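You operate a simulated robot arm through the tools that you are given. There is no shell and no other tool. Be economical: measure what you need, move in short steps, check, and stop when the job is done.

The job below is to be done with a simulated robot arm. You get a single attempt, and the scene is never put back.

Task
Lay slabs on both end moulds and give the triple press one pull.
Fine: pink slab on the green handled mould's lid, blue slab on the purple's, press lid down to its stops and up again, no crack.

Only the result counts: the job must be done as asked and must still hold three seconds after the hand-in. Knocking over, shifting, dropping, spilling or breaking anything else fails it. Lids that push on must go on centred and level and be pressed home; caps that screw on are set level and turned clockwise until they are tight.

Robot
A 7-joint arm with a fingered hand on a trunk, on a base that drives. Base frame: it is fixed to the floor where the robot stands at the start and does not move with it; the origin is under the middle of the robot, x ahead of it, y to its left, z up. Readings come in mm, degrees, newtons and seconds.
Its first joint turns from -166.0 to 166.0 degrees. Places, roughly: small block (7x7x6 cm) [500, 400, 900]; triple press lid [700, 400, 1100]. Payload 3.7 kg.
Tool frame: the origin (TCP) lies between the finger pads and is the grasp point; the fingertips stand 25 mm ahead of it; z points along the fingers, y is the line along which they close. Largest opening 88 mm; the body of the gripper starts 29 mm behind the TCP. The gripper is a hand of 5 fingers: y runs from the thumb to the fingers, the wrist lies at [-13, -106, -174] in the tool frame, and closing takes about 1.5 s.
Orientation is that of the tool frame in the base frame, as a unit quaternion [x, y, z, w]. With the fingers straight down and the wrist toward the robot, the tool's x, y and z point along [0, 1, 0], [1, 0, 0] and [0, 0, -1] of the base frame.

Tools
- The arm moves only by the tool servo_tool. Its arguments are lists of equal length, an entry for each row: "delta_pos": the shift along the base's x, y, z in mm, a list of three; "angular": the turn, a rotation vector about the base's x, y, z in rad, a list of three; "grip": the opening in per cent of the stroke, from 0 (shut) to 100 (fully open). In form: {"delta_pos": [[tx, ty, tz], ...], "angular": [[rx, ry, rz], ...], "grip": [grip, ...]}. A call has 1 to 8 rows; each row shifts and turns the commanded pose from where the row before left it. Rows are played at 5 a second. More than 50 mm and 8.6 degrees between two rows, or a gripper value outside its range, and nothing of the call is played. Where a pose cannot be reached the arm comes as near as it can. A force on the tool above 90 N (or 10 N above the force at the start of the call, whichever is more), or a blocked arm, ends the call early, and 0.2 s more pass. Each finger travels about 108 mm/s and halts on what it meets, pressing with about 22 N; the grip force reading is that of the motor and also rises with nothing between the fingers. The clock runs only during rows and for 0.2 s after the last one: add rows that do not move to give the fingers time. The reply holds the time, the measured pose of the TCP, the force on the tool along the base axes, the opening and the grip force, in the units named above and with some noise, with the torque about the TCP (base axes, N m) and any sound that the robot's microphone picked up.
- Cameras (640 x 400 px; columns grow to the right, rows downward): "scene" is now at [187.4, 222.4, 1287.5]; the picture's right is [-0.03, -1.00, 0.00], its down [-0.57, 0.02, -0.82] and it looks along [0.82, -0.03, -0.57] (base axes); focal length 216 px, centre (320, 200). "wrist" rides on the gripper at [59, -79, -105] in the tool frame; the picture's right is [-0.73, 0.32, -0.61], its down [-0.62, -0.68, 0.38] and it looks along [-0.29, 0.66, 0.70] (tool axes); focal length 234 px, centre (320, 200). There is no depth. A picture from a camera that has moved, and an enlarged one, comes with that camera's place and axes in the base frame and with its lens.
- camera(camera): a new picture of that camera. It takes no simulated time.
- drive_base(legs): drives the robot by 1 to 6 legs, each [ahead, left, turn to the left] in mm, mm and degrees, along the robot's own axes; the way and the turn of a leg run together, so that a leg with both is an arc; at most 1500 mm and 180 degrees a leg. The arm and the cameras ride along, it lands a little off, and it stops where it bumps. It gives what a move gives.
- set_grasp(shape): the hand has 5 fingers and takes this shape, open, in about a second: jaw (thumb against the fingers, like two jaws); tri (thumb and two fingers); tip (a fingertip pinch); poke (one finger out to press); point (the index stretched); flat (the hand flat); cup (the hand cupped); fist (a fist). The gripper value then closes the fingers along that shape, each until it touches; the sizes above hold for jaw. It gives what a move gives, with no picture.
- turn_head(pan, tilt): turns the head with the scene camera to pan (to the left, within 120 degrees either way) and tilt (down, from -29 to 69), counted from straight ahead of the robot. It gives what a move gives.
- zoom(camera, box): a new picture of the part [left, top, right, bottom] of that camera's present view, enlarged. It takes no simulated time.
- finish_job(): hands the job in; it is judged then, once.

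Go step by step. Nothing tells you exact positions but the pictures and the camera data: compare them with the known pose of the tool, close in by small moves and look again before you grip or let go. The budget is 120 turns and 78 pictures, counting those below and the enlarged ones. Unless the task says otherwise, let go and move clear before handing in, and close with one line.

The tools are called after ">>>" by a JSON object that holds its "op" and its "data". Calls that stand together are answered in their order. servo_tool: Moves the arm, as the interface text tells. Its arguments: {"type":"object","properties":{"delta_pos":{"type":"array","items":{"type":"array","items":{"type":"number"}}},"angular":{"type":"array","items":{"type":"array","items":{"type":"number"}}},"grip":{"type":"array","items":{"type":"number"}}},"required":["delta_pos","angular","grip"]} The other tools are called the same way: set_grasp (shape) gives the hand a shape; drive_base (legs) drives the base; turn_head (pan, tilt) turns the head that bears the scene camera; camera (camera) takes a picture; zoom (camera, box) takes an enlarged picture of a part of a camera's view; finish_job () hands the job in.

At the start:

```text
clock: 0.0
tcp_pos: [544.6, 146.8, 999.6]
tcp_rot: [0.707, 0.708, 0.0, 0.0]
wrist_force: [0.0, 1.1, -0.1]
wrist_torque: [0.01, 0.04, 0.0]
opening: 87.6
gripper_force: 0.2
shape: jaw
robot x, y, heading: [1.8, -0.2, -0.1]
head pan, tilt: [-1.9, 35.0]
```

scene: 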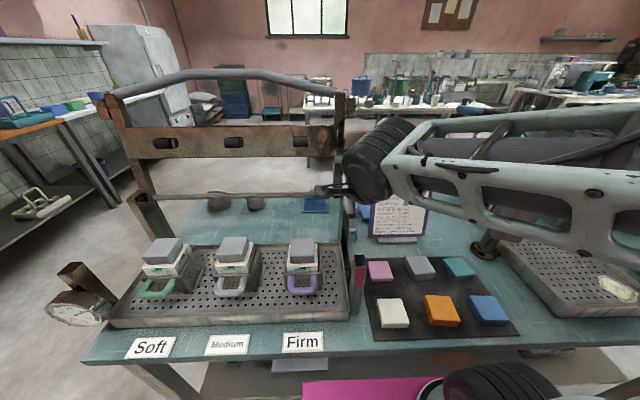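
wrist: 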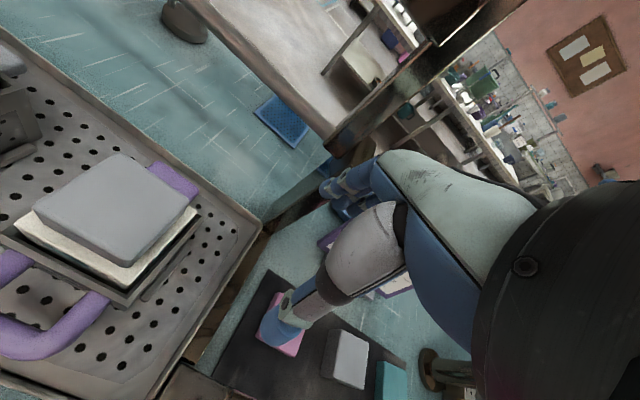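

I see a triple press with three moulds (green, grey and purple handles) on the left, and slabs on a dark mat in the middle. I'll zoom in on these and on the written sign before moving.

>>> {"op": "zoom", "data": {"camera": "scene", "box": [340, 180, 520, 350]}}

>>> {"op": "zoom", "data": {"camera": "scene", "box": [100, 180, 360, 360]}}

>>> {"op": "zoom", "data": {"camera": "scene", "box": [360, 185, 450, 250]}}

>>> {"op": "zoom", "data": {"camera": "scene", "box": [80, 50, 380, 250]}}

```text
2.35 times, centred on (430, 265) of scene
camera zoom: at [187.4, 222.4, 1287.5], right [-0.03, -1.0, 0.0], down [-0.57, 0.02, -0.82], along [0.82, -0.03, -0.57], focal length 508 px, centre (61, 47)
```

zoom: 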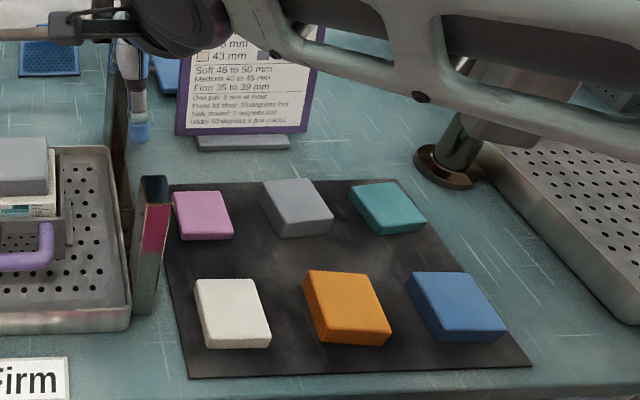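

```text
2.22 times, centred on (230, 270) of scene
camera zoom: at [187.4, 222.4, 1287.5], right [-0.03, -1.0, 0.0], down [-0.57, 0.02, -0.82], along [0.82, -0.03, -0.57], focal length 480 px, centre (520, 44)
```

zoom: 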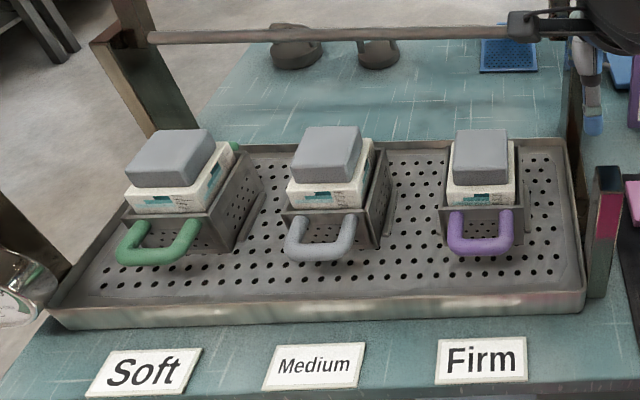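

```text
6.15 times, centred on (405, 218) of scene
camera zoom: at [187.4, 222.4, 1287.5], right [-0.03, -1.0, 0.0], down [-0.57, 0.02, -0.82], along [0.82, -0.03, -0.57], focal length 1329 px, centre (-203, 92)
```

zoom: 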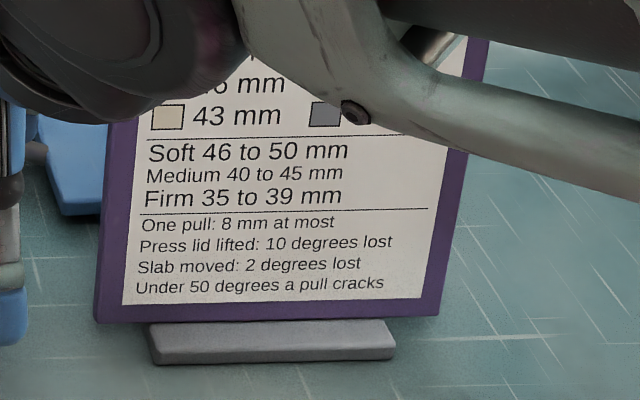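

```text
2.00 times, centred on (230, 150) of scene
camera zoom: at [187.4, 222.4, 1287.5], right [-0.03, -1.0, 0.0], down [-0.57, 0.02, -0.82], along [0.82, -0.03, -0.57], focal length 432 px, centre (500, 300)
```

zoom: 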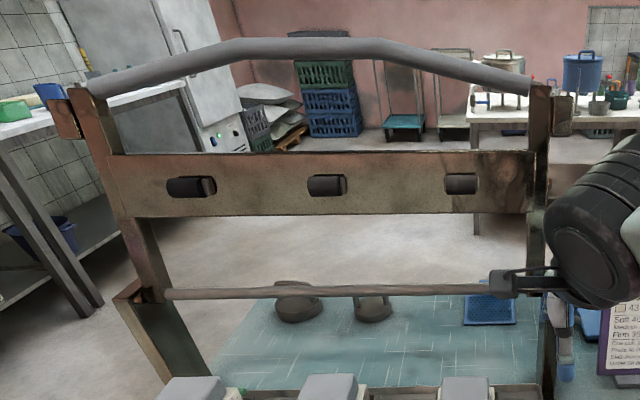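

The sign is partly hidden by the arm. I estimate the pink slab at about (527, 58) and the blue at about (426, -150), with the green mould at about (535, 562) and the purple at about (534, 249). I'll move above the pink slab and look again.

>>> {"op": "servo_tool", "data": {"delta_pos": [[-6, -30, -10], [-6, -30, -10], [-6, -29, -10], [0, 0, 0]], "angular": [[0, 0, 0], [0, 0, 0], [0, 0, 0], [0, 0, 0]], "grip": [100, 100, 100, 100]}}

>>> {"op": "camera", "data": {"camera": "scene"}}

>>> {"op": "camera", "data": {"camera": "wrist"}}

```text
clock: 1.0
tcp_pos: [527.5, 57.8, 969.6]
tcp_rot: [0.707, 0.707, 0.0, -0.001]
wrist_force: [0.1, 0.7, 0.4]
wrist_torque: [-0.01, -0.02, 0.0]
opening: 87.5
gripper_force: 0.0
shape: jaw
robot x, y, heading: [-1.3, -0.7, 0.1]
head pan, tilt: [-1.9, 35.0]
```

```text
71 pictures are left
camera scene: at [187.4, 222.4, 1287.5], right [-0.03, -1.0, 0.0], down [-0.57, 0.02, -0.82], along [0.82, -0.03, -0.57], focal length 216 px, centre (320, 200)
```

scene: 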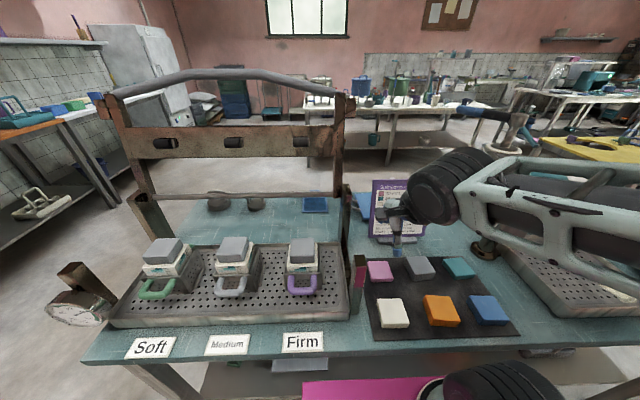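

```text
70 pictures are left
camera wrist: at [448.6, 117.1, 1075.7], right [0.32, -0.73, 0.61], down [-0.68, -0.62, -0.38], along [0.66, -0.29, -0.7], focal length 234 px, centre (320, 200)
```

wrist: 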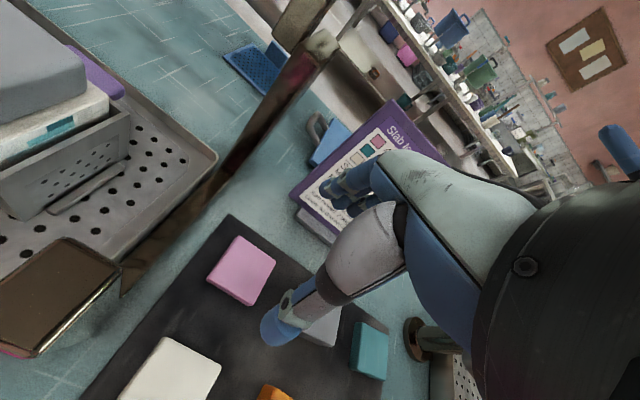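

The pink slab reads about (535, 60) from the wrist camera, close to my first estimate. I'll zoom in on the dial and on the posts beside the tray.

>>> {"op": "zoom", "data": {"camera": "scene", "box": [40, 255, 130, 335]}}

>>> {"op": "zoom", "data": {"camera": "scene", "box": [360, 170, 440, 250]}}

>>> {"op": "zoom", "data": {"camera": "scene", "box": [280, 220, 400, 340]}}

```text
5.00 times, centred on (85, 295) of scene
camera zoom: at [187.4, 222.4, 1287.5], right [-0.03, -1.0, 0.0], down [-0.57, 0.02, -0.82], along [0.82, -0.03, -0.57], focal length 1080 px, centre (1495, -275)
```

zoom: 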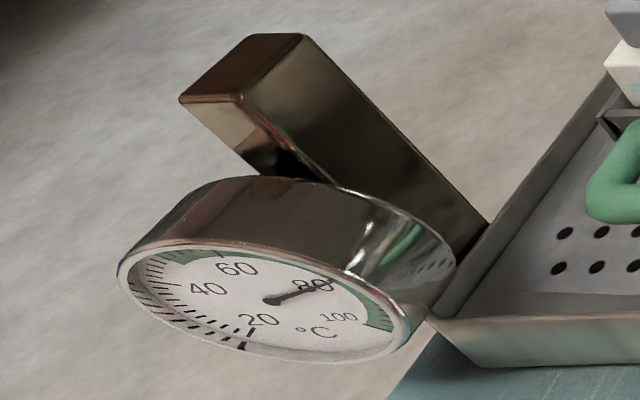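

```text
5.00 times, centred on (400, 210) of scene
camera zoom: at [187.4, 222.4, 1287.5], right [-0.03, -1.0, 0.0], down [-0.57, 0.02, -0.82], along [0.82, -0.03, -0.57], focal length 1080 px, centre (-80, 150)
```

zoom: 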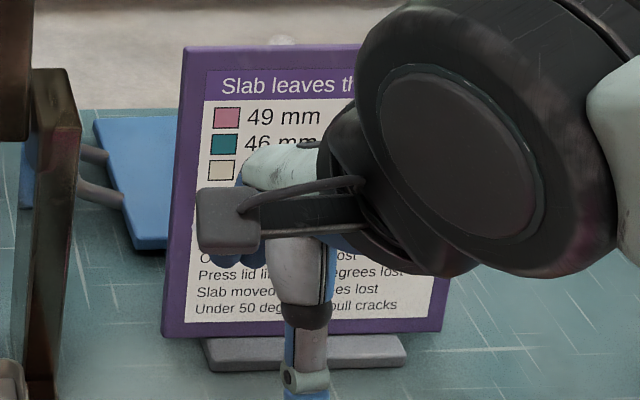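

```text
3.33 times, centred on (340, 280) of scene
camera zoom: at [187.4, 222.4, 1287.5], right [-0.03, -1.0, 0.0], down [-0.57, 0.02, -0.82], along [0.82, -0.03, -0.57], focal length 720 px, centre (253, -67)
```

zoom: 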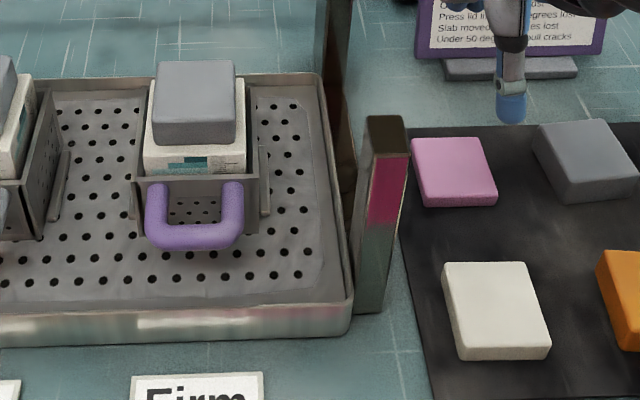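

Pink refines to about (541, 58) with its top near z = 818, and the dial reads about 80 °C. I'll lower over it partway and check.

>>> {"op": "servo_tool", "data": {"delta_pos": [[7, 0, -30], [6, 0, -35], [0, 0, 0]], "angular": [[0, 0, 0], [0, 0, 0], [0, 0, 0]], "grip": [100, 100, 100]}}

>>> {"op": "camera", "data": {"camera": "wrist"}}

>>> {"op": "zoom", "data": {"camera": "scene", "box": [330, 200, 450, 320]}}

```text
clock: 1.8
tcp_pos: [541.0, 59.2, 909.0]
tcp_rot: [0.707, 0.707, 0.0, 0.0]
wrist_force: [-0.2, -0.2, 0.3]
wrist_torque: [-0.03, -0.01, 0.02]
opening: 87.5
gripper_force: 0.1
shape: jaw
out of reach, approached as far as the arm can: row 2
robot x, y, heading: [0.1, 2.6, -0.2]
head pan, tilt: [-1.9, 35.0]
```

```text
66 pictures are left
camera wrist: at [462.0, 117.4, 1014.1], right [0.32, -0.73, 0.61], down [-0.68, -0.62, -0.38], along [0.66, -0.29, -0.7], focal length 234 px, centre (320, 200)
```

wrist: 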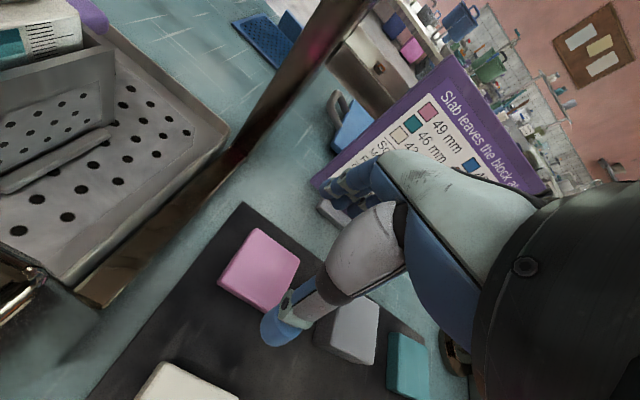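

```text
3.33 times, centred on (390, 260) of scene
camera zoom: at [187.4, 222.4, 1287.5], right [-0.03, -1.0, 0.0], down [-0.57, 0.02, -0.82], along [0.82, -0.03, -0.57], focal length 720 px, centre (87, 0)
```

zoom: 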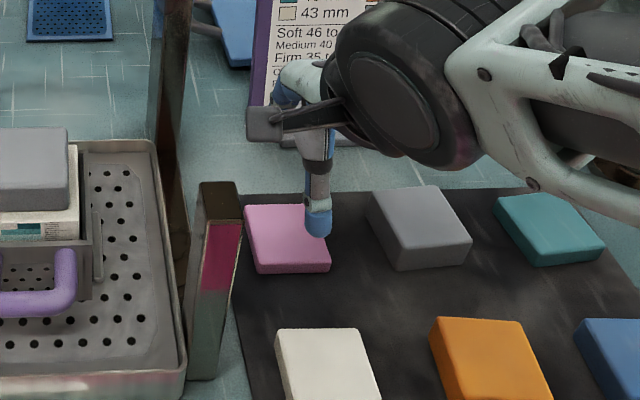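

Pink is at about (541, 61). The last row came up short in height, so I'll continue down in small steps to see what happens.

>>> {"op": "servo_tool", "data": {"delta_pos": [[0, 1, -15], [0, 1, -15], [0, 0, 0]], "angular": [[0, 0, 0], [0, 0, 0], [0, 0, 0]], "grip": [100, 100, 100]}}

```text
clock: 2.6
tcp_pos: [554.8, 67.9, 894.5]
tcp_rot: [0.707, 0.707, 0.0, 0.0]
wrist_force: [0.1, -0.9, -0.9]
wrist_torque: [0.04, 0.0, -0.03]
opening: 87.7
gripper_force: 0.0
shape: jaw
out of reach, approached as far as the arm can: row 1, 2
robot x, y, heading: [-4.1, 1.7, 0.1]
head pan, tilt: [-1.9, 35.0]
```

The arm only gets lower by sliding outward, so this spot is too close in. I'll raise the hand and drive back 180 mm for more room.

>>> {"op": "servo_tool", "data": {"delta_pos": [[-6, -4, 30], [0, 0, 30], [0, 0, 0]], "angular": [[0, 0, 0], [0, 0, 0], [0, 0, 0]], "grip": [100, 100, 100]}}

>>> {"op": "drive_base", "data": {"legs": [[-180, 0, 0]]}}

>>> {"op": "servo_tool", "data": {"delta_pos": [[45, 0, 0], [45, 0, 0], [45, 0, 0], [40, 0, 0], [0, 0, 0]], "angular": [[0, 0, 0], [0, 0, 0], [0, 0, 0], [0, 0, 0], [0, 0, 0]], "grip": [100, 100, 100, 100, 100]}}

```text
clock: 3.4
tcp_pos: [546.7, 65.9, 955.8]
tcp_rot: [0.707, 0.707, 0.0, -0.001]
wrist_force: [0.5, -0.1, 0.5]
wrist_torque: [-0.02, 0.01, -0.03]
opening: 87.7
gripper_force: 0.1
shape: jaw
robot x, y, heading: [0.7, -0.7, 0.3]
head pan, tilt: [-1.9, 35.0]
```

```text
clock: 4.9
tcp_pos: [370.1, 67.5, 955.5]
tcp_rot: [0.707, 0.707, -0.001, 0.0]
wrist_force: [0.4, 0.6, -0.2]
wrist_torque: [0.02, -0.02, 0.0]
opening: 87.7
gripper_force: 0.1
shape: jaw
robot x, y, heading: [-171.1, -1.0, 0.2]
head pan, tilt: [-1.9, 35.0]
```

```text
clock: 6.1
tcp_pos: [542.8, 67.7, 954.6]
tcp_rot: [0.707, 0.707, 0.0, 0.0]
wrist_force: [-0.5, 0.2, -1.0]
wrist_torque: [0.01, 0.02, 0.0]
opening: 87.9
gripper_force: 0.0
shape: jaw
robot x, y, heading: [-172.1, 0.6, 0.3]
head pan, tilt: [-1.9, 35.0]
```

The hand is back over pink, so I'll lower it to z = 870 and look.

>>> {"op": "servo_tool", "data": {"delta_pos": [[-1, -3, -30], [0, -3, -30], [0, 0, -25], [0, 0, 0]], "angular": [[0, 0, 0], [0, 0, 0], [0, 0, 0], [0, 0, 0]], "grip": [100, 100, 100, 100]}}

>>> {"op": "camera", "data": {"camera": "wrist"}}

>>> {"op": "camera", "data": {"camera": "scene"}}

```text
clock: 7.1
tcp_pos: [543.7, 60.5, 870.8]
tcp_rot: [0.706, 0.708, 0.0, -0.001]
wrist_force: [0.2, 0.1, -0.2]
wrist_torque: [-0.02, 0.0, 0.0]
opening: 87.5
gripper_force: 0.1
shape: jaw
robot x, y, heading: [-174.5, 1.6, 0.1]
head pan, tilt: [-1.9, 35.0]
```

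```text
64 pictures are left
camera wrist: at [465.1, 119.2, 977.1], right [0.32, -0.73, 0.61], down [-0.68, -0.62, -0.38], along [0.66, -0.29, -0.7], focal length 234 px, centre (320, 200)
```

wrist: 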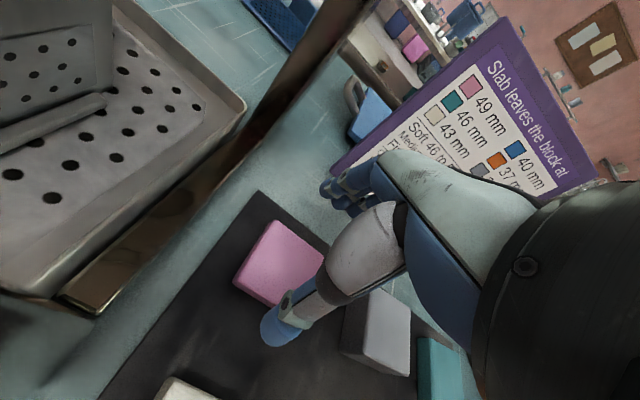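

```text
63 pictures are left
camera scene: at [11.2, 222.6, 1287.5], right [-0.03, -1.0, 0.0], down [-0.57, 0.02, -0.82], along [0.82, -0.03, -0.57], focal length 216 px, centre (320, 200)
```

scene: 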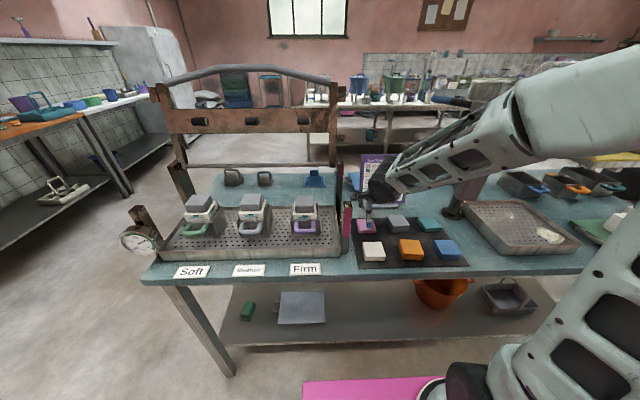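

The sign is readable now: pink 49 mm, blue 40 mm. The task names the slabs explicitly, so I follow it. Pink is lined up at (541, 59), so I'll lower to grasp height and close.

>>> {"op": "servo_tool", "data": {"delta_pos": [[-2, -1, -18], [0, 0, -17], [0, 0, 0]], "angular": [[0, 0, 0], [0, 0, 0], [0, 0, 0]], "grip": [100, 100, 100]}}

>>> {"op": "zoom", "data": {"camera": "scene", "box": [330, 180, 430, 260]}}

>>> {"op": "camera", "data": {"camera": "wrist"}}

```text
clock: 7.5
tcp_pos: [547.4, 61.4, 865.5]
tcp_rot: [0.71, 0.704, 0.015, 0.003]
wrist_force: [-9.0, -15.7, 28.4]
wrist_torque: [3.52, 1.62, 1.92]
opening: 87.6
gripper_force: 0.2
shape: jaw
robot x, y, heading: [-176.2, -0.5, 0.1]
head pan, tilt: [-1.9, 35.0]
stopped in row 2: the force on the tool passed its limit (the readings are from after the stop); the commanded pose is now the measured one
```

```text
5.00 times, centred on (380, 220) of scene
camera zoom: at [10.0, 221.4, 1287.8], right [-0.03, -1.0, 0.0], down [-0.57, 0.02, -0.82], along [0.82, -0.03, -0.57], focal length 1080 px, centre (20, 100)
```

zoom: 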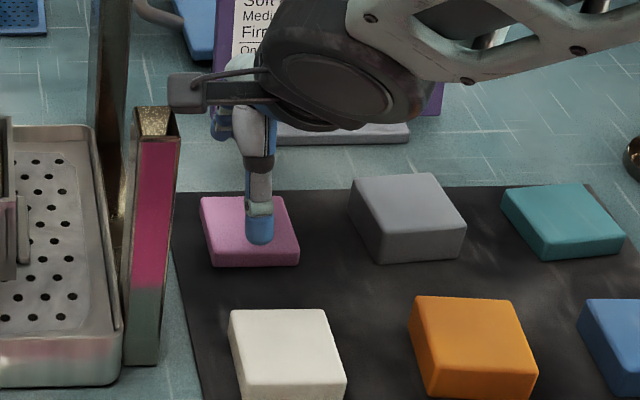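

```text
61 pictures are left
camera wrist: at [466.6, 118.1, 970.4], right [0.3, -0.74, 0.6], down [-0.68, -0.61, -0.41], along [0.67, -0.28, -0.68], focal length 234 px, centre (320, 200)
```

wrist: 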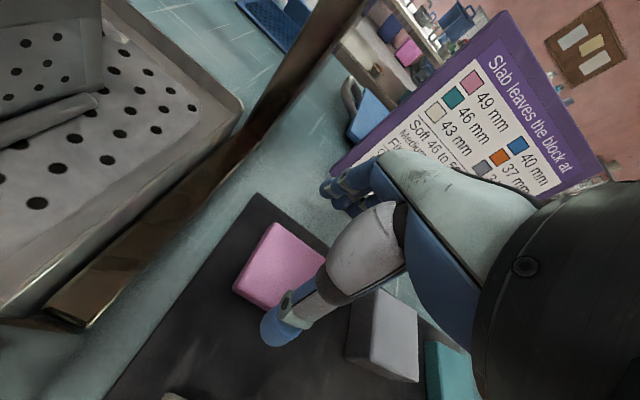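

The wrist camera bracket has touched the tall post beside the tray, whose top is at about (470, 130, 950). I'll lift off and turn the hand 90° counter-clockwise so the bracket and wrist swing right, clear of the post.

>>> {"op": "servo_tool", "data": {"delta_pos": [[-2, -4, 30], [-4, 0, 30], [0, 0, 30], [0, 0, 0]], "angular": [[0, 0, 0], [-0.017, 0.025, 0.0085], [0, 0, 0.1428], [0, 0, 0.1428]], "grip": [100, 100, 100, 100]}}

>>> {"op": "servo_tool", "data": {"delta_pos": [[0, 0, 0], [0, 0, 0], [0, 0, 0], [0, 0, 0], [0, 0, 0]], "angular": [[0, 0, 0.1428], [0, 0, 0.1428], [0, 0, 0.1428], [0, 0, 0.1428], [0, 0, 0.1428]], "grip": [100, 100, 100, 100, 100]}}

>>> {"op": "servo_tool", "data": {"delta_pos": [[0, 0, 0], [0, 0, 0], [0, 0, 0], [0, 0, 0], [0, 0, 0]], "angular": [[0, 0, 0.1428], [0, 0, 0.1428], [0, 0, 0.1428], [0, 0, 0.1428], [0, 0, 0]], "grip": [100, 100, 100, 100, 100]}}

>>> {"op": "camera", "data": {"camera": "wrist"}}

>>> {"op": "camera", "data": {"camera": "scene"}}

```text
clock: 8.5
tcp_pos: [541.7, 58.9, 953.4]
tcp_rot: [0.597, 0.802, -0.003, 0.0]
wrist_force: [1.0, 0.4, -0.1]
wrist_torque: [0.0, 0.0, 0.0]
opening: 87.6
gripper_force: 0.0
shape: jaw
robot x, y, heading: [-174.8, -1.8, 0.3]
head pan, tilt: [-1.9, 35.0]
```

```text
clock: 9.7
tcp_pos: [541.2, 59.3, 952.7]
tcp_rot: [0.28, 0.96, -0.002, 0.001]
wrist_force: [-1.0, -0.6, -0.2]
wrist_torque: [0.02, 0.02, -0.01]
opening: 87.7
gripper_force: 0.1
shape: jaw
robot x, y, heading: [-174.0, -1.9, -0.2]
head pan, tilt: [-1.9, 35.0]
```

```text
clock: 10.9
tcp_pos: [540.9, 58.2, 953.2]
tcp_rot: [-0.002, 1.0, -0.002, 0.001]
wrist_force: [-0.4, 0.2, -0.6]
wrist_torque: [0.04, 0.0, 0.0]
opening: 88.0
gripper_force: 0.1
shape: jaw
robot x, y, heading: [-178.1, -0.2, 0.1]
head pan, tilt: [-1.9, 35.0]
```

```text
60 pictures are left
camera wrist: at [482.6, -21.2, 1059.5], right [0.72, 0.33, 0.61], down [0.63, -0.68, -0.38], along [0.29, 0.66, -0.7], focal length 234 px, centre (320, 200)
```

wrist: 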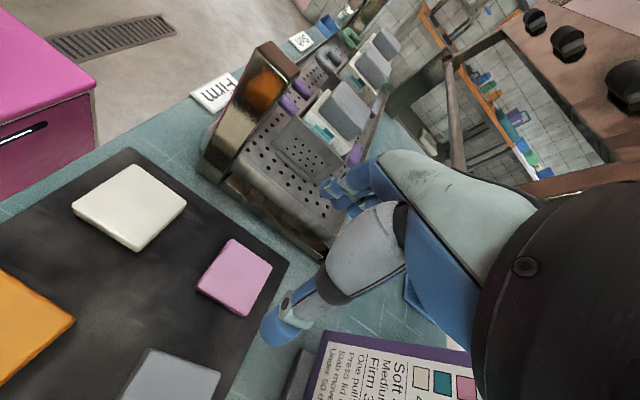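

```text
59 pictures are left
camera scene: at [11.2, 222.4, 1287.5], right [-0.03, -1.0, 0.0], down [-0.57, 0.02, -0.82], along [0.82, -0.03, -0.57], focal length 216 px, centre (320, 200)
```

scene: 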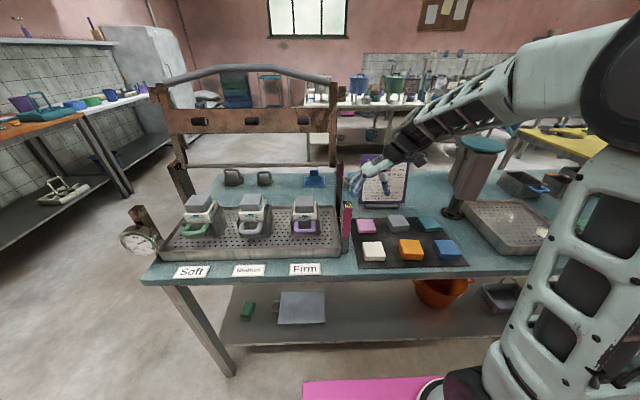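

The hand is turned and clear of the post. I'll lower toward pink with a slightly narrower opening and check again.

>>> {"op": "servo_tool", "data": {"delta_pos": [[-1, 0, -30], [-1, 0, -30], [0, 0, -25], [0, 0, 0]], "angular": [[0, 0, 0], [0, 0, 0], [0, 0, 0], [0, 0, 0]], "grip": [90, 90, 90, 90]}}

>>> {"op": "camera", "data": {"camera": "wrist"}}

>>> {"op": "zoom", "data": {"camera": "scene", "box": [330, 180, 430, 260]}}

```text
clock: 11.9
tcp_pos: [540.6, 58.2, 868.0]
tcp_rot: [-0.001, 1.0, -0.002, 0.003]
wrist_force: [-0.5, -0.1, -0.4]
wrist_torque: [0.0, 0.02, 0.0]
opening: 79.5
gripper_force: 0.0
shape: jaw
robot x, y, heading: [-173.9, 2.3, 0.1]
head pan, tilt: [-1.9, 35.0]
```

```text
58 pictures are left
camera wrist: at [482.5, -21.3, 973.9], right [0.72, 0.33, 0.61], down [0.63, -0.68, -0.38], along [0.29, 0.66, -0.7], focal length 234 px, centre (320, 200)
```

wrist: 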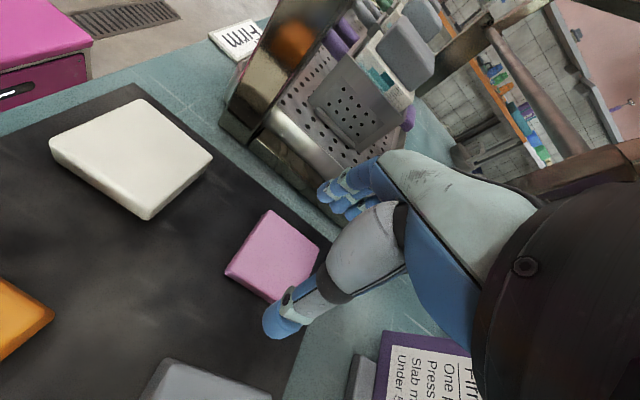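

```text
5.00 times, centred on (380, 220) of scene
camera zoom: at [11.2, 222.4, 1287.5], right [-0.03, -1.0, 0.0], down [-0.57, 0.02, -0.82], along [0.82, -0.03, -0.57], focal length 1080 px, centre (20, 100)
```

zoom: 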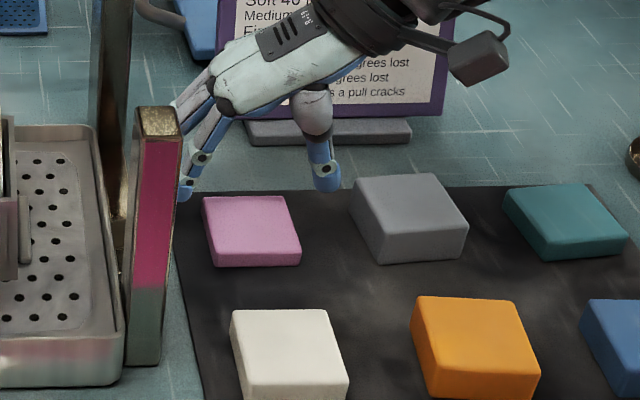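

Averaged over the views, pink's centre is about (537, 56). I'll go down to grasp height and look before closing.

>>> {"op": "servo_tool", "data": {"delta_pos": [[-2, -1, -14], [-1, -1, -12], [0, 0, -8], [0, 0, 0]], "angular": [[0, 0, 0], [0, 0, 0], [0, 0, 0], [0, 0, 0]], "grip": [90, 90, 90, 90]}}

>>> {"op": "camera", "data": {"camera": "wrist"}}

>>> {"op": "zoom", "data": {"camera": "scene", "box": [330, 190, 410, 250]}}

```text
clock: 12.9
tcp_pos: [538.9, 54.9, 834.1]
tcp_rot: [0.0, 1.0, -0.002, 0.001]
wrist_force: [0.9, 0.4, 0.1]
wrist_torque: [-0.03, 0.03, 0.06]
opening: 79.3
gripper_force: 0.0
shape: jaw
robot x, y, heading: [-179.5, 2.2, 0.2]
head pan, tilt: [-1.9, 35.0]
```

```text
56 pictures are left
camera wrist: at [479.9, -23.9, 939.9], right [0.72, 0.33, 0.61], down [0.63, -0.68, -0.38], along [0.29, 0.66, -0.7], focal length 234 px, centre (320, 200)
```

wrist: 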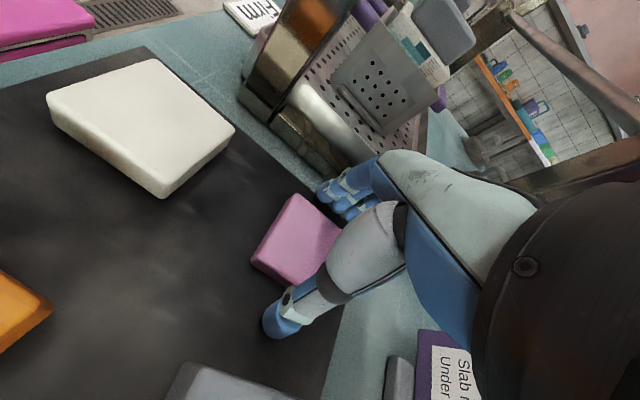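

```text
6.67 times, centred on (370, 220) of scene
camera zoom: at [11.2, 222.4, 1287.5], right [-0.03, -1.0, 0.0], down [-0.57, 0.02, -0.82], along [0.82, -0.03, -0.57], focal length 1439 px, centre (-13, 67)
```

zoom: 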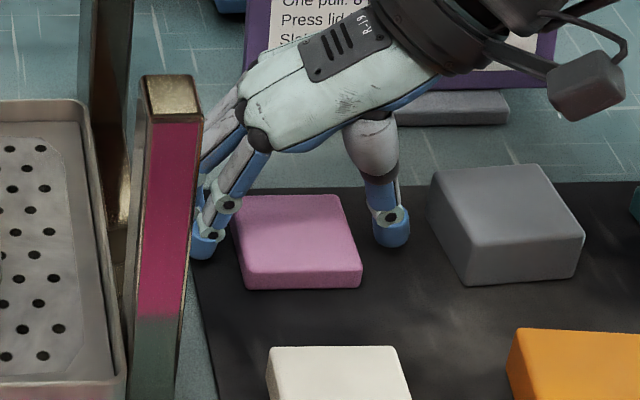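

The thumb and fingers straddle the slab, so I'll close on it.

>>> {"op": "servo_tool", "data": {"delta_pos": [[0, 0, 0], [0, 0, 0], [0, 0, 0], [0, 0, 0], [0, 0, 0], [0, 0, 0], [0, 0, 0]], "angular": [[0, 0, 0], [0, 0, 0], [0, 0, 0], [0, 0, 0], [0, 0, 0], [0, 0, 0], [0, 0, 0]], "grip": [75, 60, 50, 40, 40, 40, 40]}}

>>> {"op": "zoom", "data": {"camera": "scene", "box": [330, 190, 410, 250]}}

```text
clock: 14.5
tcp_pos: [538.2, 55.8, 833.9]
tcp_rot: [-0.001, 1.0, -0.002, 0.001]
wrist_force: [-1.1, 0.6, -0.1]
wrist_torque: [0.0, 0.0, -0.03]
opening: 50.7
gripper_force: 21.5
shape: jaw
robot x, y, heading: [-172.3, 2.4, 0.4]
head pan, tilt: [-1.9, 35.0]
```

```text
6.67 times, centred on (370, 220) of scene
camera zoom: at [11.2, 222.4, 1287.5], right [-0.03, -1.0, 0.0], down [-0.57, 0.02, -0.82], along [0.82, -0.03, -0.57], focal length 1439 px, centre (-13, 67)
```

zoom: 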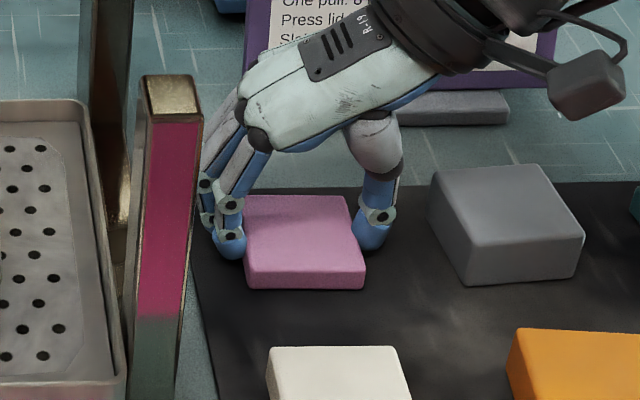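

Pink is gripped (51 mm opening, 21 N). I'll lift it and check that it comes up level.

>>> {"op": "servo_tool", "data": {"delta_pos": [[0, 0, 15], [0, 0, 30], [0, 0, 40], [0, 0, 40], [0, 0, 40], [0, 0, 0]], "angular": [[0, 0, 0], [0, 0, 0], [0, 0, 0], [0, 0, 0], [0, 0, 0], [0, 0, 0]], "grip": [40, 40, 40, 40, 40, 40]}}

>>> {"op": "zoom", "data": {"camera": "scene", "box": [310, 120, 430, 220]}}

>>> {"op": "camera", "data": {"camera": "wrist"}}

```text
clock: 15.9
tcp_pos: [538.4, 51.9, 998.7]
tcp_rot: [-0.002, 1.0, -0.002, 0.002]
wrist_force: [0.9, -0.5, 0.1]
wrist_torque: [-0.02, 0.03, 0.02]
opening: 50.4
gripper_force: 21.8
shape: jaw
robot x, y, heading: [-174.0, -2.1, 0.1]
head pan, tilt: [-1.9, 35.0]
```

```text
4.00 times, centred on (370, 170) of scene
camera zoom: at [11.2, 222.4, 1287.5], right [-0.03, -1.0, 0.0], down [-0.57, 0.02, -0.82], along [0.82, -0.03, -0.57], focal length 864 px, centre (120, 320)
```

zoom: 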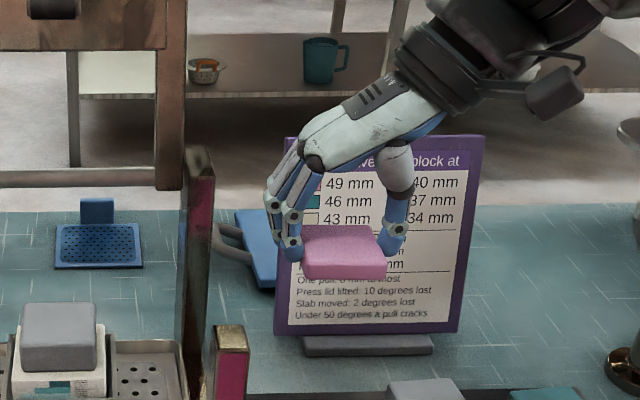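

```text
52 pictures are left
camera wrist: at [479.0, -26.4, 1105.0], right [0.72, 0.33, 0.61], down [0.63, -0.68, -0.38], along [0.29, 0.66, -0.7], focal length 234 px, centre (320, 200)
```

wrist: 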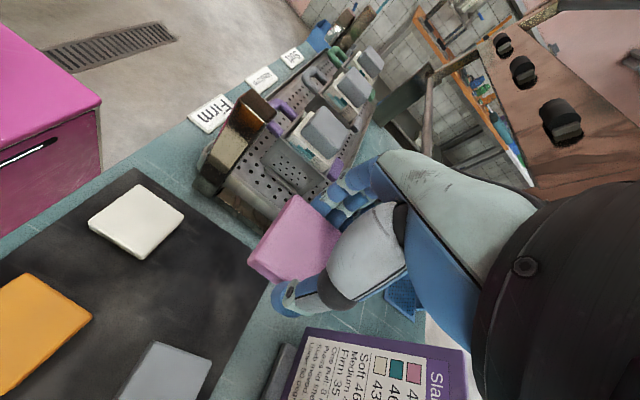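

The slab is held level. Triangulation puts the lid tops at x≈519, y≈250 / 401 / 552 and z≈927. I'll carry pink over the moulds toward the green one at z = 1010.

>>> {"op": "servo_tool", "data": {"delta_pos": [[-2, 20, 10], [-2, 40, 0], [-2, 40, 0], [-2, 45, 0], [-2, 45, 0], [-2, 45, 0], [0, 25, 0], [0, 0, 0]], "angular": [[0, 0, 0], [0, 0, 0], [0, 0, 0], [0, 0, 0], [0, 0, 0], [0, 0, 0], [0, 0, 0], [0, 0, 0]], "grip": [40, 40, 40, 40, 40, 40, 40, 40]}}

>>> {"op": "servo_tool", "data": {"delta_pos": [[0, 25, 0], [0, 40, 0], [0, 45, 0], [0, 45, 0], [0, 45, 0], [0, 25, 0], [0, 10, 0], [0, 0, 0]], "angular": [[0, 0, 0], [0, 0, 0], [0, 0, 0], [0, 0, 0], [0, 0, 0], [0, 0, 0], [0, 0, 0], [0, 0, 0]], "grip": [40, 40, 40, 40, 40, 40, 40, 40]}}

>>> {"op": "camera", "data": {"camera": "scene"}}

>>> {"op": "camera", "data": {"camera": "wrist"}}

```text
clock: 17.7
tcp_pos: [523.2, 316.1, 1012.3]
tcp_rot: [-0.002, 1.0, -0.002, 0.002]
wrist_force: [0.6, -0.1, -1.0]
wrist_torque: [-0.02, 0.03, 0.02]
opening: 50.6
gripper_force: 22.2
shape: jaw
robot x, y, heading: [-175.8, 3.3, 0.1]
head pan, tilt: [-1.9, 35.0]
```

```text
clock: 19.5
tcp_pos: [524.4, 549.4, 1009.0]
tcp_rot: [-0.001, 1.0, -0.002, 0.002]
wrist_force: [-0.8, 0.1, -0.4]
wrist_torque: [0.0, 0.03, 0.01]
opening: 50.4
gripper_force: 21.9
shape: jaw
robot x, y, heading: [-179.5, 1.9, -0.2]
head pan, tilt: [-1.9, 35.0]
```

```text
51 pictures are left
camera scene: at [11.1, 222.5, 1287.4], right [-0.03, -1.0, 0.0], down [-0.57, 0.02, -0.82], along [0.82, -0.03, -0.57], focal length 216 px, centre (320, 200)
```

scene: 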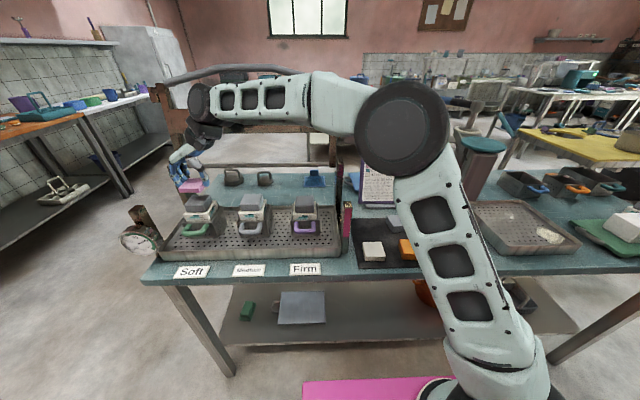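

```text
50 pictures are left
camera wrist: at [465.5, 471.0, 1114.5], right [0.72, 0.33, 0.61], down [0.63, -0.68, -0.38], along [0.29, 0.65, -0.7], focal length 234 px, centre (320, 200)
```

wrist: 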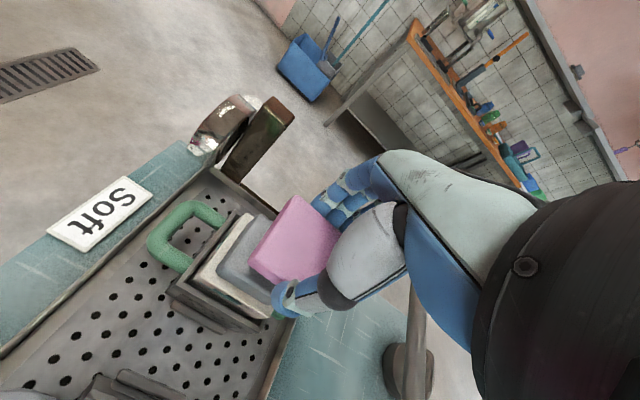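

The slab hangs roughly over the green mould's lid. I'll lower 30 mm and compare edges in both views.

>>> {"op": "servo_tool", "data": {"delta_pos": [[0, 0, -15], [0, 0, -12], [0, 0, 0]], "angular": [[0, 0, 0], [0, 0, 0], [0, 0, 0]], "grip": [40, 40, 40]}}

>>> {"op": "zoom", "data": {"camera": "scene", "box": [155, 145, 255, 245]}}

>>> {"op": "zoom", "data": {"camera": "wrist", "box": [150, 150, 390, 340]}}

```text
clock: 20.3
tcp_pos: [525.7, 550.9, 983.1]
tcp_rot: [-0.002, 1.0, -0.001, 0.002]
wrist_force: [-0.4, 0.3, -0.3]
wrist_torque: [-0.01, 0.01, 0.01]
opening: 50.5
gripper_force: 21.9
shape: jaw
robot x, y, heading: [-178.0, -4.1, 0.1]
head pan, tilt: [-1.9, 35.0]
```

```text
4.00 times, centred on (205, 195) of scene
camera zoom: at [11.2, 222.5, 1287.4], right [-0.03, -1.0, 0.0], down [-0.57, 0.02, -0.82], along [0.82, -0.03, -0.57], focal length 864 px, centre (780, 220)
```

zoom: 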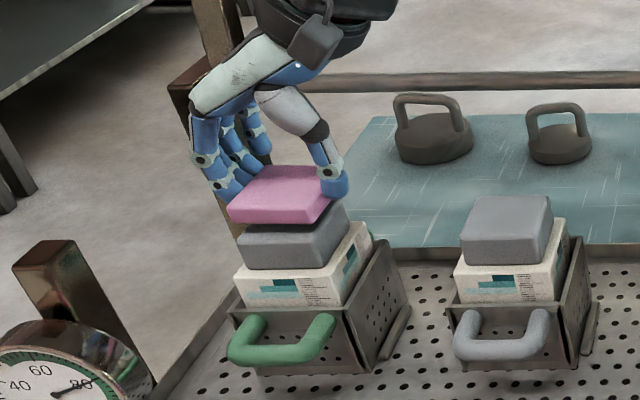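

```text
2.11 times, centred on (270, 245) of wrist
camera zoom: at [466.0, 472.0, 1088.0], right [0.72, 0.33, 0.61], down [0.63, -0.68, -0.38], along [0.29, 0.66, -0.7], focal length 493 px, centre (425, 105)
```

zoom: 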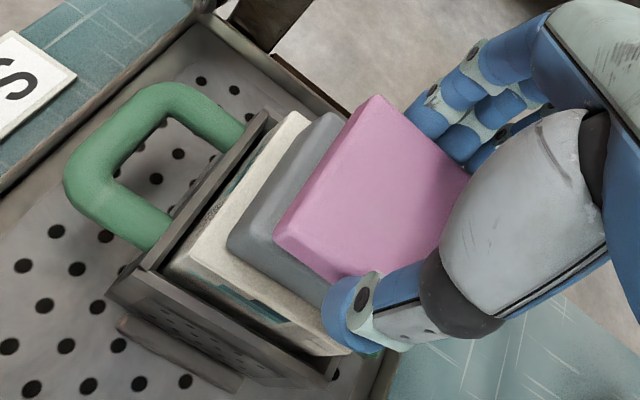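

The slab's front edge matches the lid's in x, and it sits about 5 mm short in y. I'll shift y by +5, then lower gently until contact shows.

>>> {"op": "servo_tool", "data": {"delta_pos": [[0, 5, -6], [0, 0, -6], [0, 0, -3], [0, 0, -2], [0, 0, 0]], "angular": [[0, 0, 0], [0, 0, 0], [0, 0, 0], [0, 0, 0], [0, 0, 0]], "grip": [40, 40, 40, 40, 40]}}

>>> {"op": "zoom", "data": {"camera": "scene", "box": [170, 160, 230, 220]}}

>>> {"op": "zoom", "data": {"camera": "wrist", "box": [150, 150, 390, 340]}}

```text
clock: 21.5
tcp_pos: [523.7, 555.8, 967.6]
tcp_rot: [-0.001, 1.0, -0.001, 0.002]
wrist_force: [0.2, 0.7, 28.0]
wrist_torque: [-0.07, -0.07, -0.01]
opening: 50.2
gripper_force: 21.6
shape: jaw
robot x, y, heading: [-178.5, 1.1, 0.2]
head pan, tilt: [-1.9, 35.0]
```

```text
6.67 times, centred on (200, 190) of scene
camera zoom: at [10.4, 221.9, 1287.7], right [-0.03, -1.0, 0.0], down [-0.57, 0.02, -0.82], along [0.82, -0.03, -0.57], focal length 1439 px, centre (1120, 267)
```

zoom: 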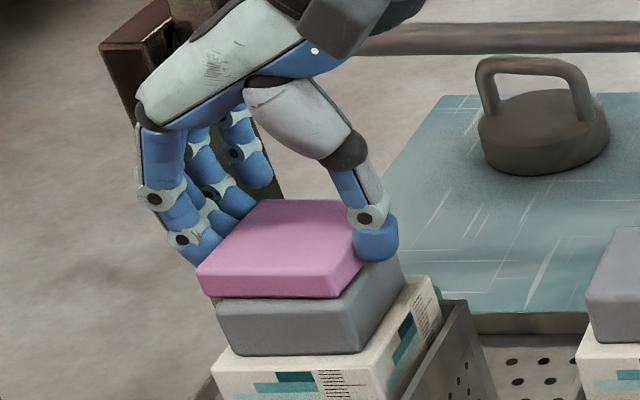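

```text
2.11 times, centred on (270, 245) of wrist
camera zoom: at [464.9, 476.6, 1073.7], right [0.72, 0.33, 0.61], down [0.63, -0.68, -0.38], along [0.29, 0.66, -0.7], focal length 493 px, centre (425, 105)
```

zoom: 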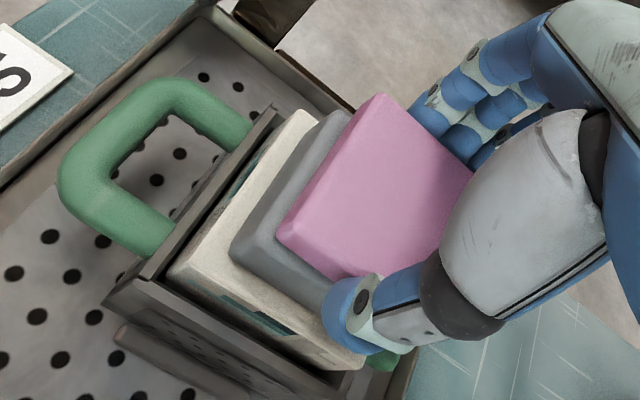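

Contact came at z = 967.6, so the lid top is really at about 939 and my earlier alignment was off. The slab sits about 8 mm too far in x and 9 mm too far in y. I'll lift a little, shift by (-8, -9) and look before lowering.

>>> {"op": "servo_tool", "data": {"delta_pos": [[0, 0, 8], [-4, -5, 2], [-4, -4, 0], [0, 0, -4], [0, 0, 0]], "angular": [[0, 0, 0], [0, 0, 0], [0, 0, 0], [0, 0, 0], [0, 0, 0]], "grip": [40, 40, 40, 40, 40]}}

>>> {"op": "zoom", "data": {"camera": "scene", "box": [170, 160, 230, 220]}}

>>> {"op": "zoom", "data": {"camera": "wrist", "box": [150, 150, 390, 340]}}

```text
clock: 22.7
tcp_pos: [516.7, 545.6, 971.5]
tcp_rot: [-0.002, 1.0, -0.002, 0.001]
wrist_force: [-0.2, 0.6, 0.0]
wrist_torque: [-0.03, 0.01, 0.02]
opening: 50.2
gripper_force: 21.6
shape: jaw
robot x, y, heading: [-175.4, -0.1, 0.2]
head pan, tilt: [-1.9, 35.0]
```

```text
6.67 times, centred on (200, 190) of scene
camera zoom: at [11.2, 222.5, 1287.4], right [-0.03, -1.0, 0.0], down [-0.57, 0.02, -0.82], along [0.82, -0.03, -0.57], focal length 1439 px, centre (1120, 267)
```

zoom: 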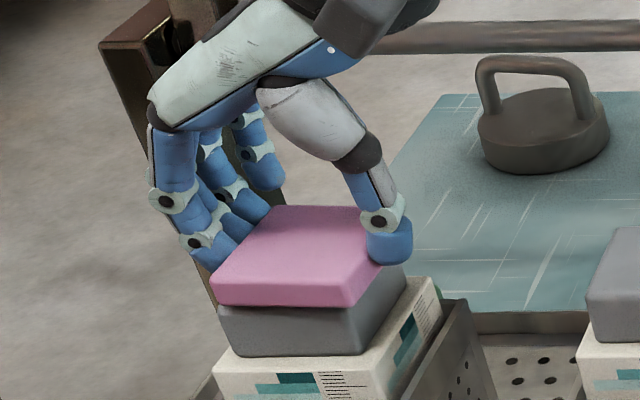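

```text
2.11 times, centred on (270, 245) of wrist
camera zoom: at [457.3, 467.0, 1077.3], right [0.72, 0.33, 0.61], down [0.63, -0.68, -0.38], along [0.29, 0.65, -0.7], focal length 493 px, centre (425, 105)
```

zoom: 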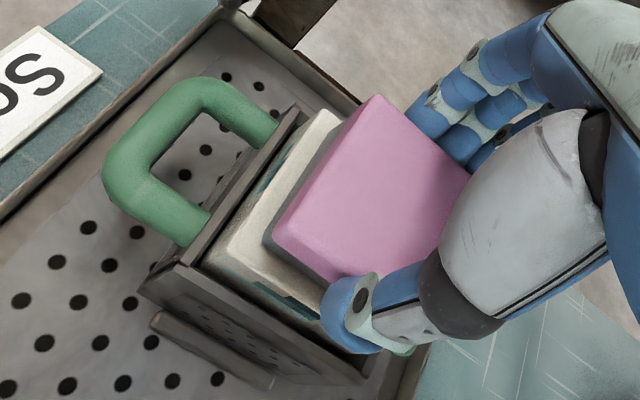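

Both views now show the slab aligned over the grey lid. I'll lower to light contact and open the fingers slightly.

>>> {"op": "servo_tool", "data": {"delta_pos": [[0, -1, -2], [0, 0, -1], [0, 0, 0]], "angular": [[0, 0, 0], [0, 0, 0], [0, 0, 0]], "grip": [40, 40, 40]}}

```text
clock: 23.5
tcp_pos: [515.1, 544.1, 969.5]
tcp_rot: [0.0, 1.0, -0.002, 0.002]
wrist_force: [-0.1, -0.3, 2.0]
wrist_torque: [-0.05, 0.04, 0.0]
opening: 50.4
gripper_force: 22.3
shape: jaw
robot x, y, heading: [-171.3, 1.3, 0.0]
head pan, tilt: [-1.9, 35.0]
```

Light contact shows at 2 N. I'll go 0.5 mm lower, release, and then rise straight up.

>>> {"op": "servo_tool", "data": {"delta_pos": [[0, 0, -0.6], [0, 0, 0], [0, 0, 0], [0, 0, 0], [0, 0, 0]], "angular": [[0, 0, 0], [0, 0, 0], [0, 0, 0], [0, 0, 0], [0, 0, 0]], "grip": [40, 60, 75, 85, 85]}}

>>> {"op": "servo_tool", "data": {"delta_pos": [[0, 0, 10], [0, 0, 20], [0, 0, 30], [0, 0, 40], [0, 0, 0]], "angular": [[0, 0, 0], [0, 0, 0], [0, 0, 0], [0, 0, 0], [0, 0, 0]], "grip": [85, 85, 85, 85, 85]}}

>>> {"op": "zoom", "data": {"camera": "scene", "box": [160, 145, 340, 265]}}

>>> {"op": "camera", "data": {"camera": "wrist"}}

```text
clock: 24.7
tcp_pos: [517.0, 545.9, 968.5]
tcp_rot: [-0.002, 1.0, -0.002, 0.002]
wrist_force: [-0.3, 0.6, -0.5]
wrist_torque: [0.0, -0.01, -0.02]
opening: 74.7
gripper_force: 0.0
shape: jaw
robot x, y, heading: [-176.3, 1.2, 0.1]
head pan, tilt: [-1.9, 35.0]
```

```text
clock: 25.9
tcp_pos: [515.7, 545.6, 1069.1]
tcp_rot: [-0.001, 1.0, -0.002, 0.002]
wrist_force: [0.1, 0.3, 0.9]
wrist_torque: [0.03, 0.01, -0.02]
opening: 74.3
gripper_force: 0.0
shape: jaw
robot x, y, heading: [-176.8, 0.4, 0.2]
head pan, tilt: [-1.9, 35.0]
```

```text
3.33 times, centred on (250, 205) of scene
camera zoom: at [11.2, 222.5, 1287.4], right [-0.03, -1.0, 0.0], down [-0.57, 0.02, -0.82], along [0.82, -0.03, -0.57], focal length 720 px, centre (553, 183)
```

zoom: 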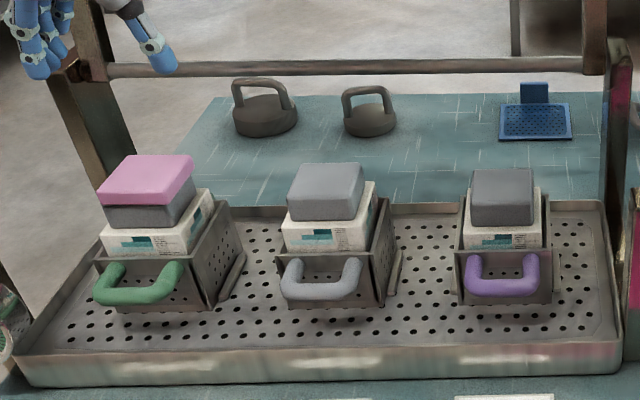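

```text
42 pictures are left
camera wrist: at [457.1, 466.5, 1174.9], right [0.72, 0.33, 0.61], down [0.63, -0.68, -0.38], along [0.29, 0.66, -0.7], focal length 234 px, centre (320, 200)
```

wrist: 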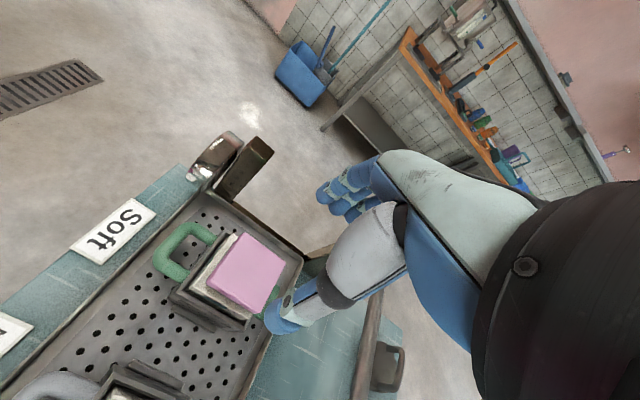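

Pink sits squarely on the green mould's lid. Next is the blue slab, at about (424, -147), so I'll fly back at height.

>>> {"op": "servo_tool", "data": {"delta_pos": [[0, -30, 0], [0, -48, 0], [0, -48, 0], [0, -48, 0], [0, -48, 0], [0, -48, 0], [0, -48, 0], [0, -40, 0]], "angular": [[0, 0, 0], [0, 0, 0], [0, 0, 0], [0, 0, 0], [0, 0, 0], [0, 0, 0], [0, 0, 0], [0, 0, 0]], "grip": [90, 90, 90, 90, 90, 90, 90, 90]}}

>>> {"op": "servo_tool", "data": {"delta_pos": [[-10, -45, 0], [-14, -45, 0], [-14, -45, 0], [-14, -45, 0], [-14, -45, 0], [-14, -45, -30], [-12, -44, -40], [0, -20, -30]], "angular": [[0, 0, 0], [0, 0, 0], [0, 0, 0], [0, 0, 0], [0, 0, 0], [0, 0, 0], [0, 0, 0], [0, 0, 0]], "grip": [90, 90, 90, 90, 90, 90, 90, 90]}}

>>> {"op": "camera", "data": {"camera": "wrist"}}

>>> {"op": "camera", "data": {"camera": "scene"}}

```text
clock: 27.7
tcp_pos: [517.9, 188.9, 1068.8]
tcp_rot: [-0.002, 1.0, -0.002, 0.001]
wrist_force: [0.0, 0.0, 0.0]
wrist_torque: [0.0, 0.01, 0.01]
opening: 79.0
gripper_force: 0.1
shape: jaw
robot x, y, heading: [-177.6, 2.8, 0.1]
head pan, tilt: [-1.9, 35.0]
```

```text
refused: row 6 steps farther than a row can; nothing moved
```

```text
41 pictures are left
camera wrist: at [459.3, 110.5, 1174.1], right [0.72, 0.33, 0.61], down [0.63, -0.68, -0.38], along [0.29, 0.66, -0.7], focal length 234 px, centre (320, 200)
```

wrist: 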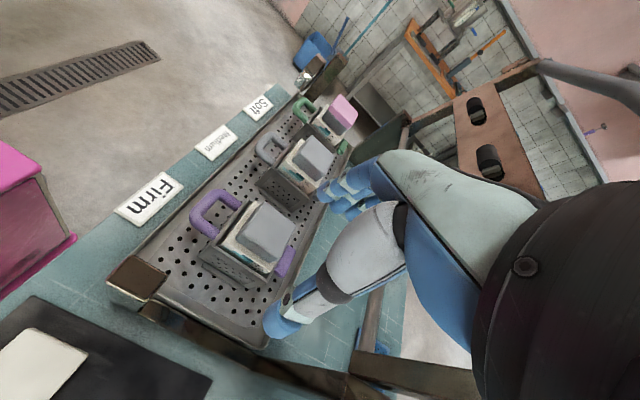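

```text
40 pictures are left
camera scene: at [11.1, 222.6, 1287.4], right [-0.03, -1.0, 0.0], down [-0.57, 0.02, -0.82], along [0.82, -0.03, -0.57], focal length 216 px, centre (320, 200)
```

scene: 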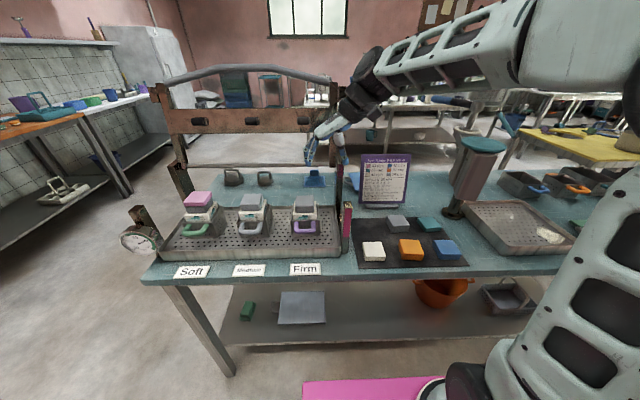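

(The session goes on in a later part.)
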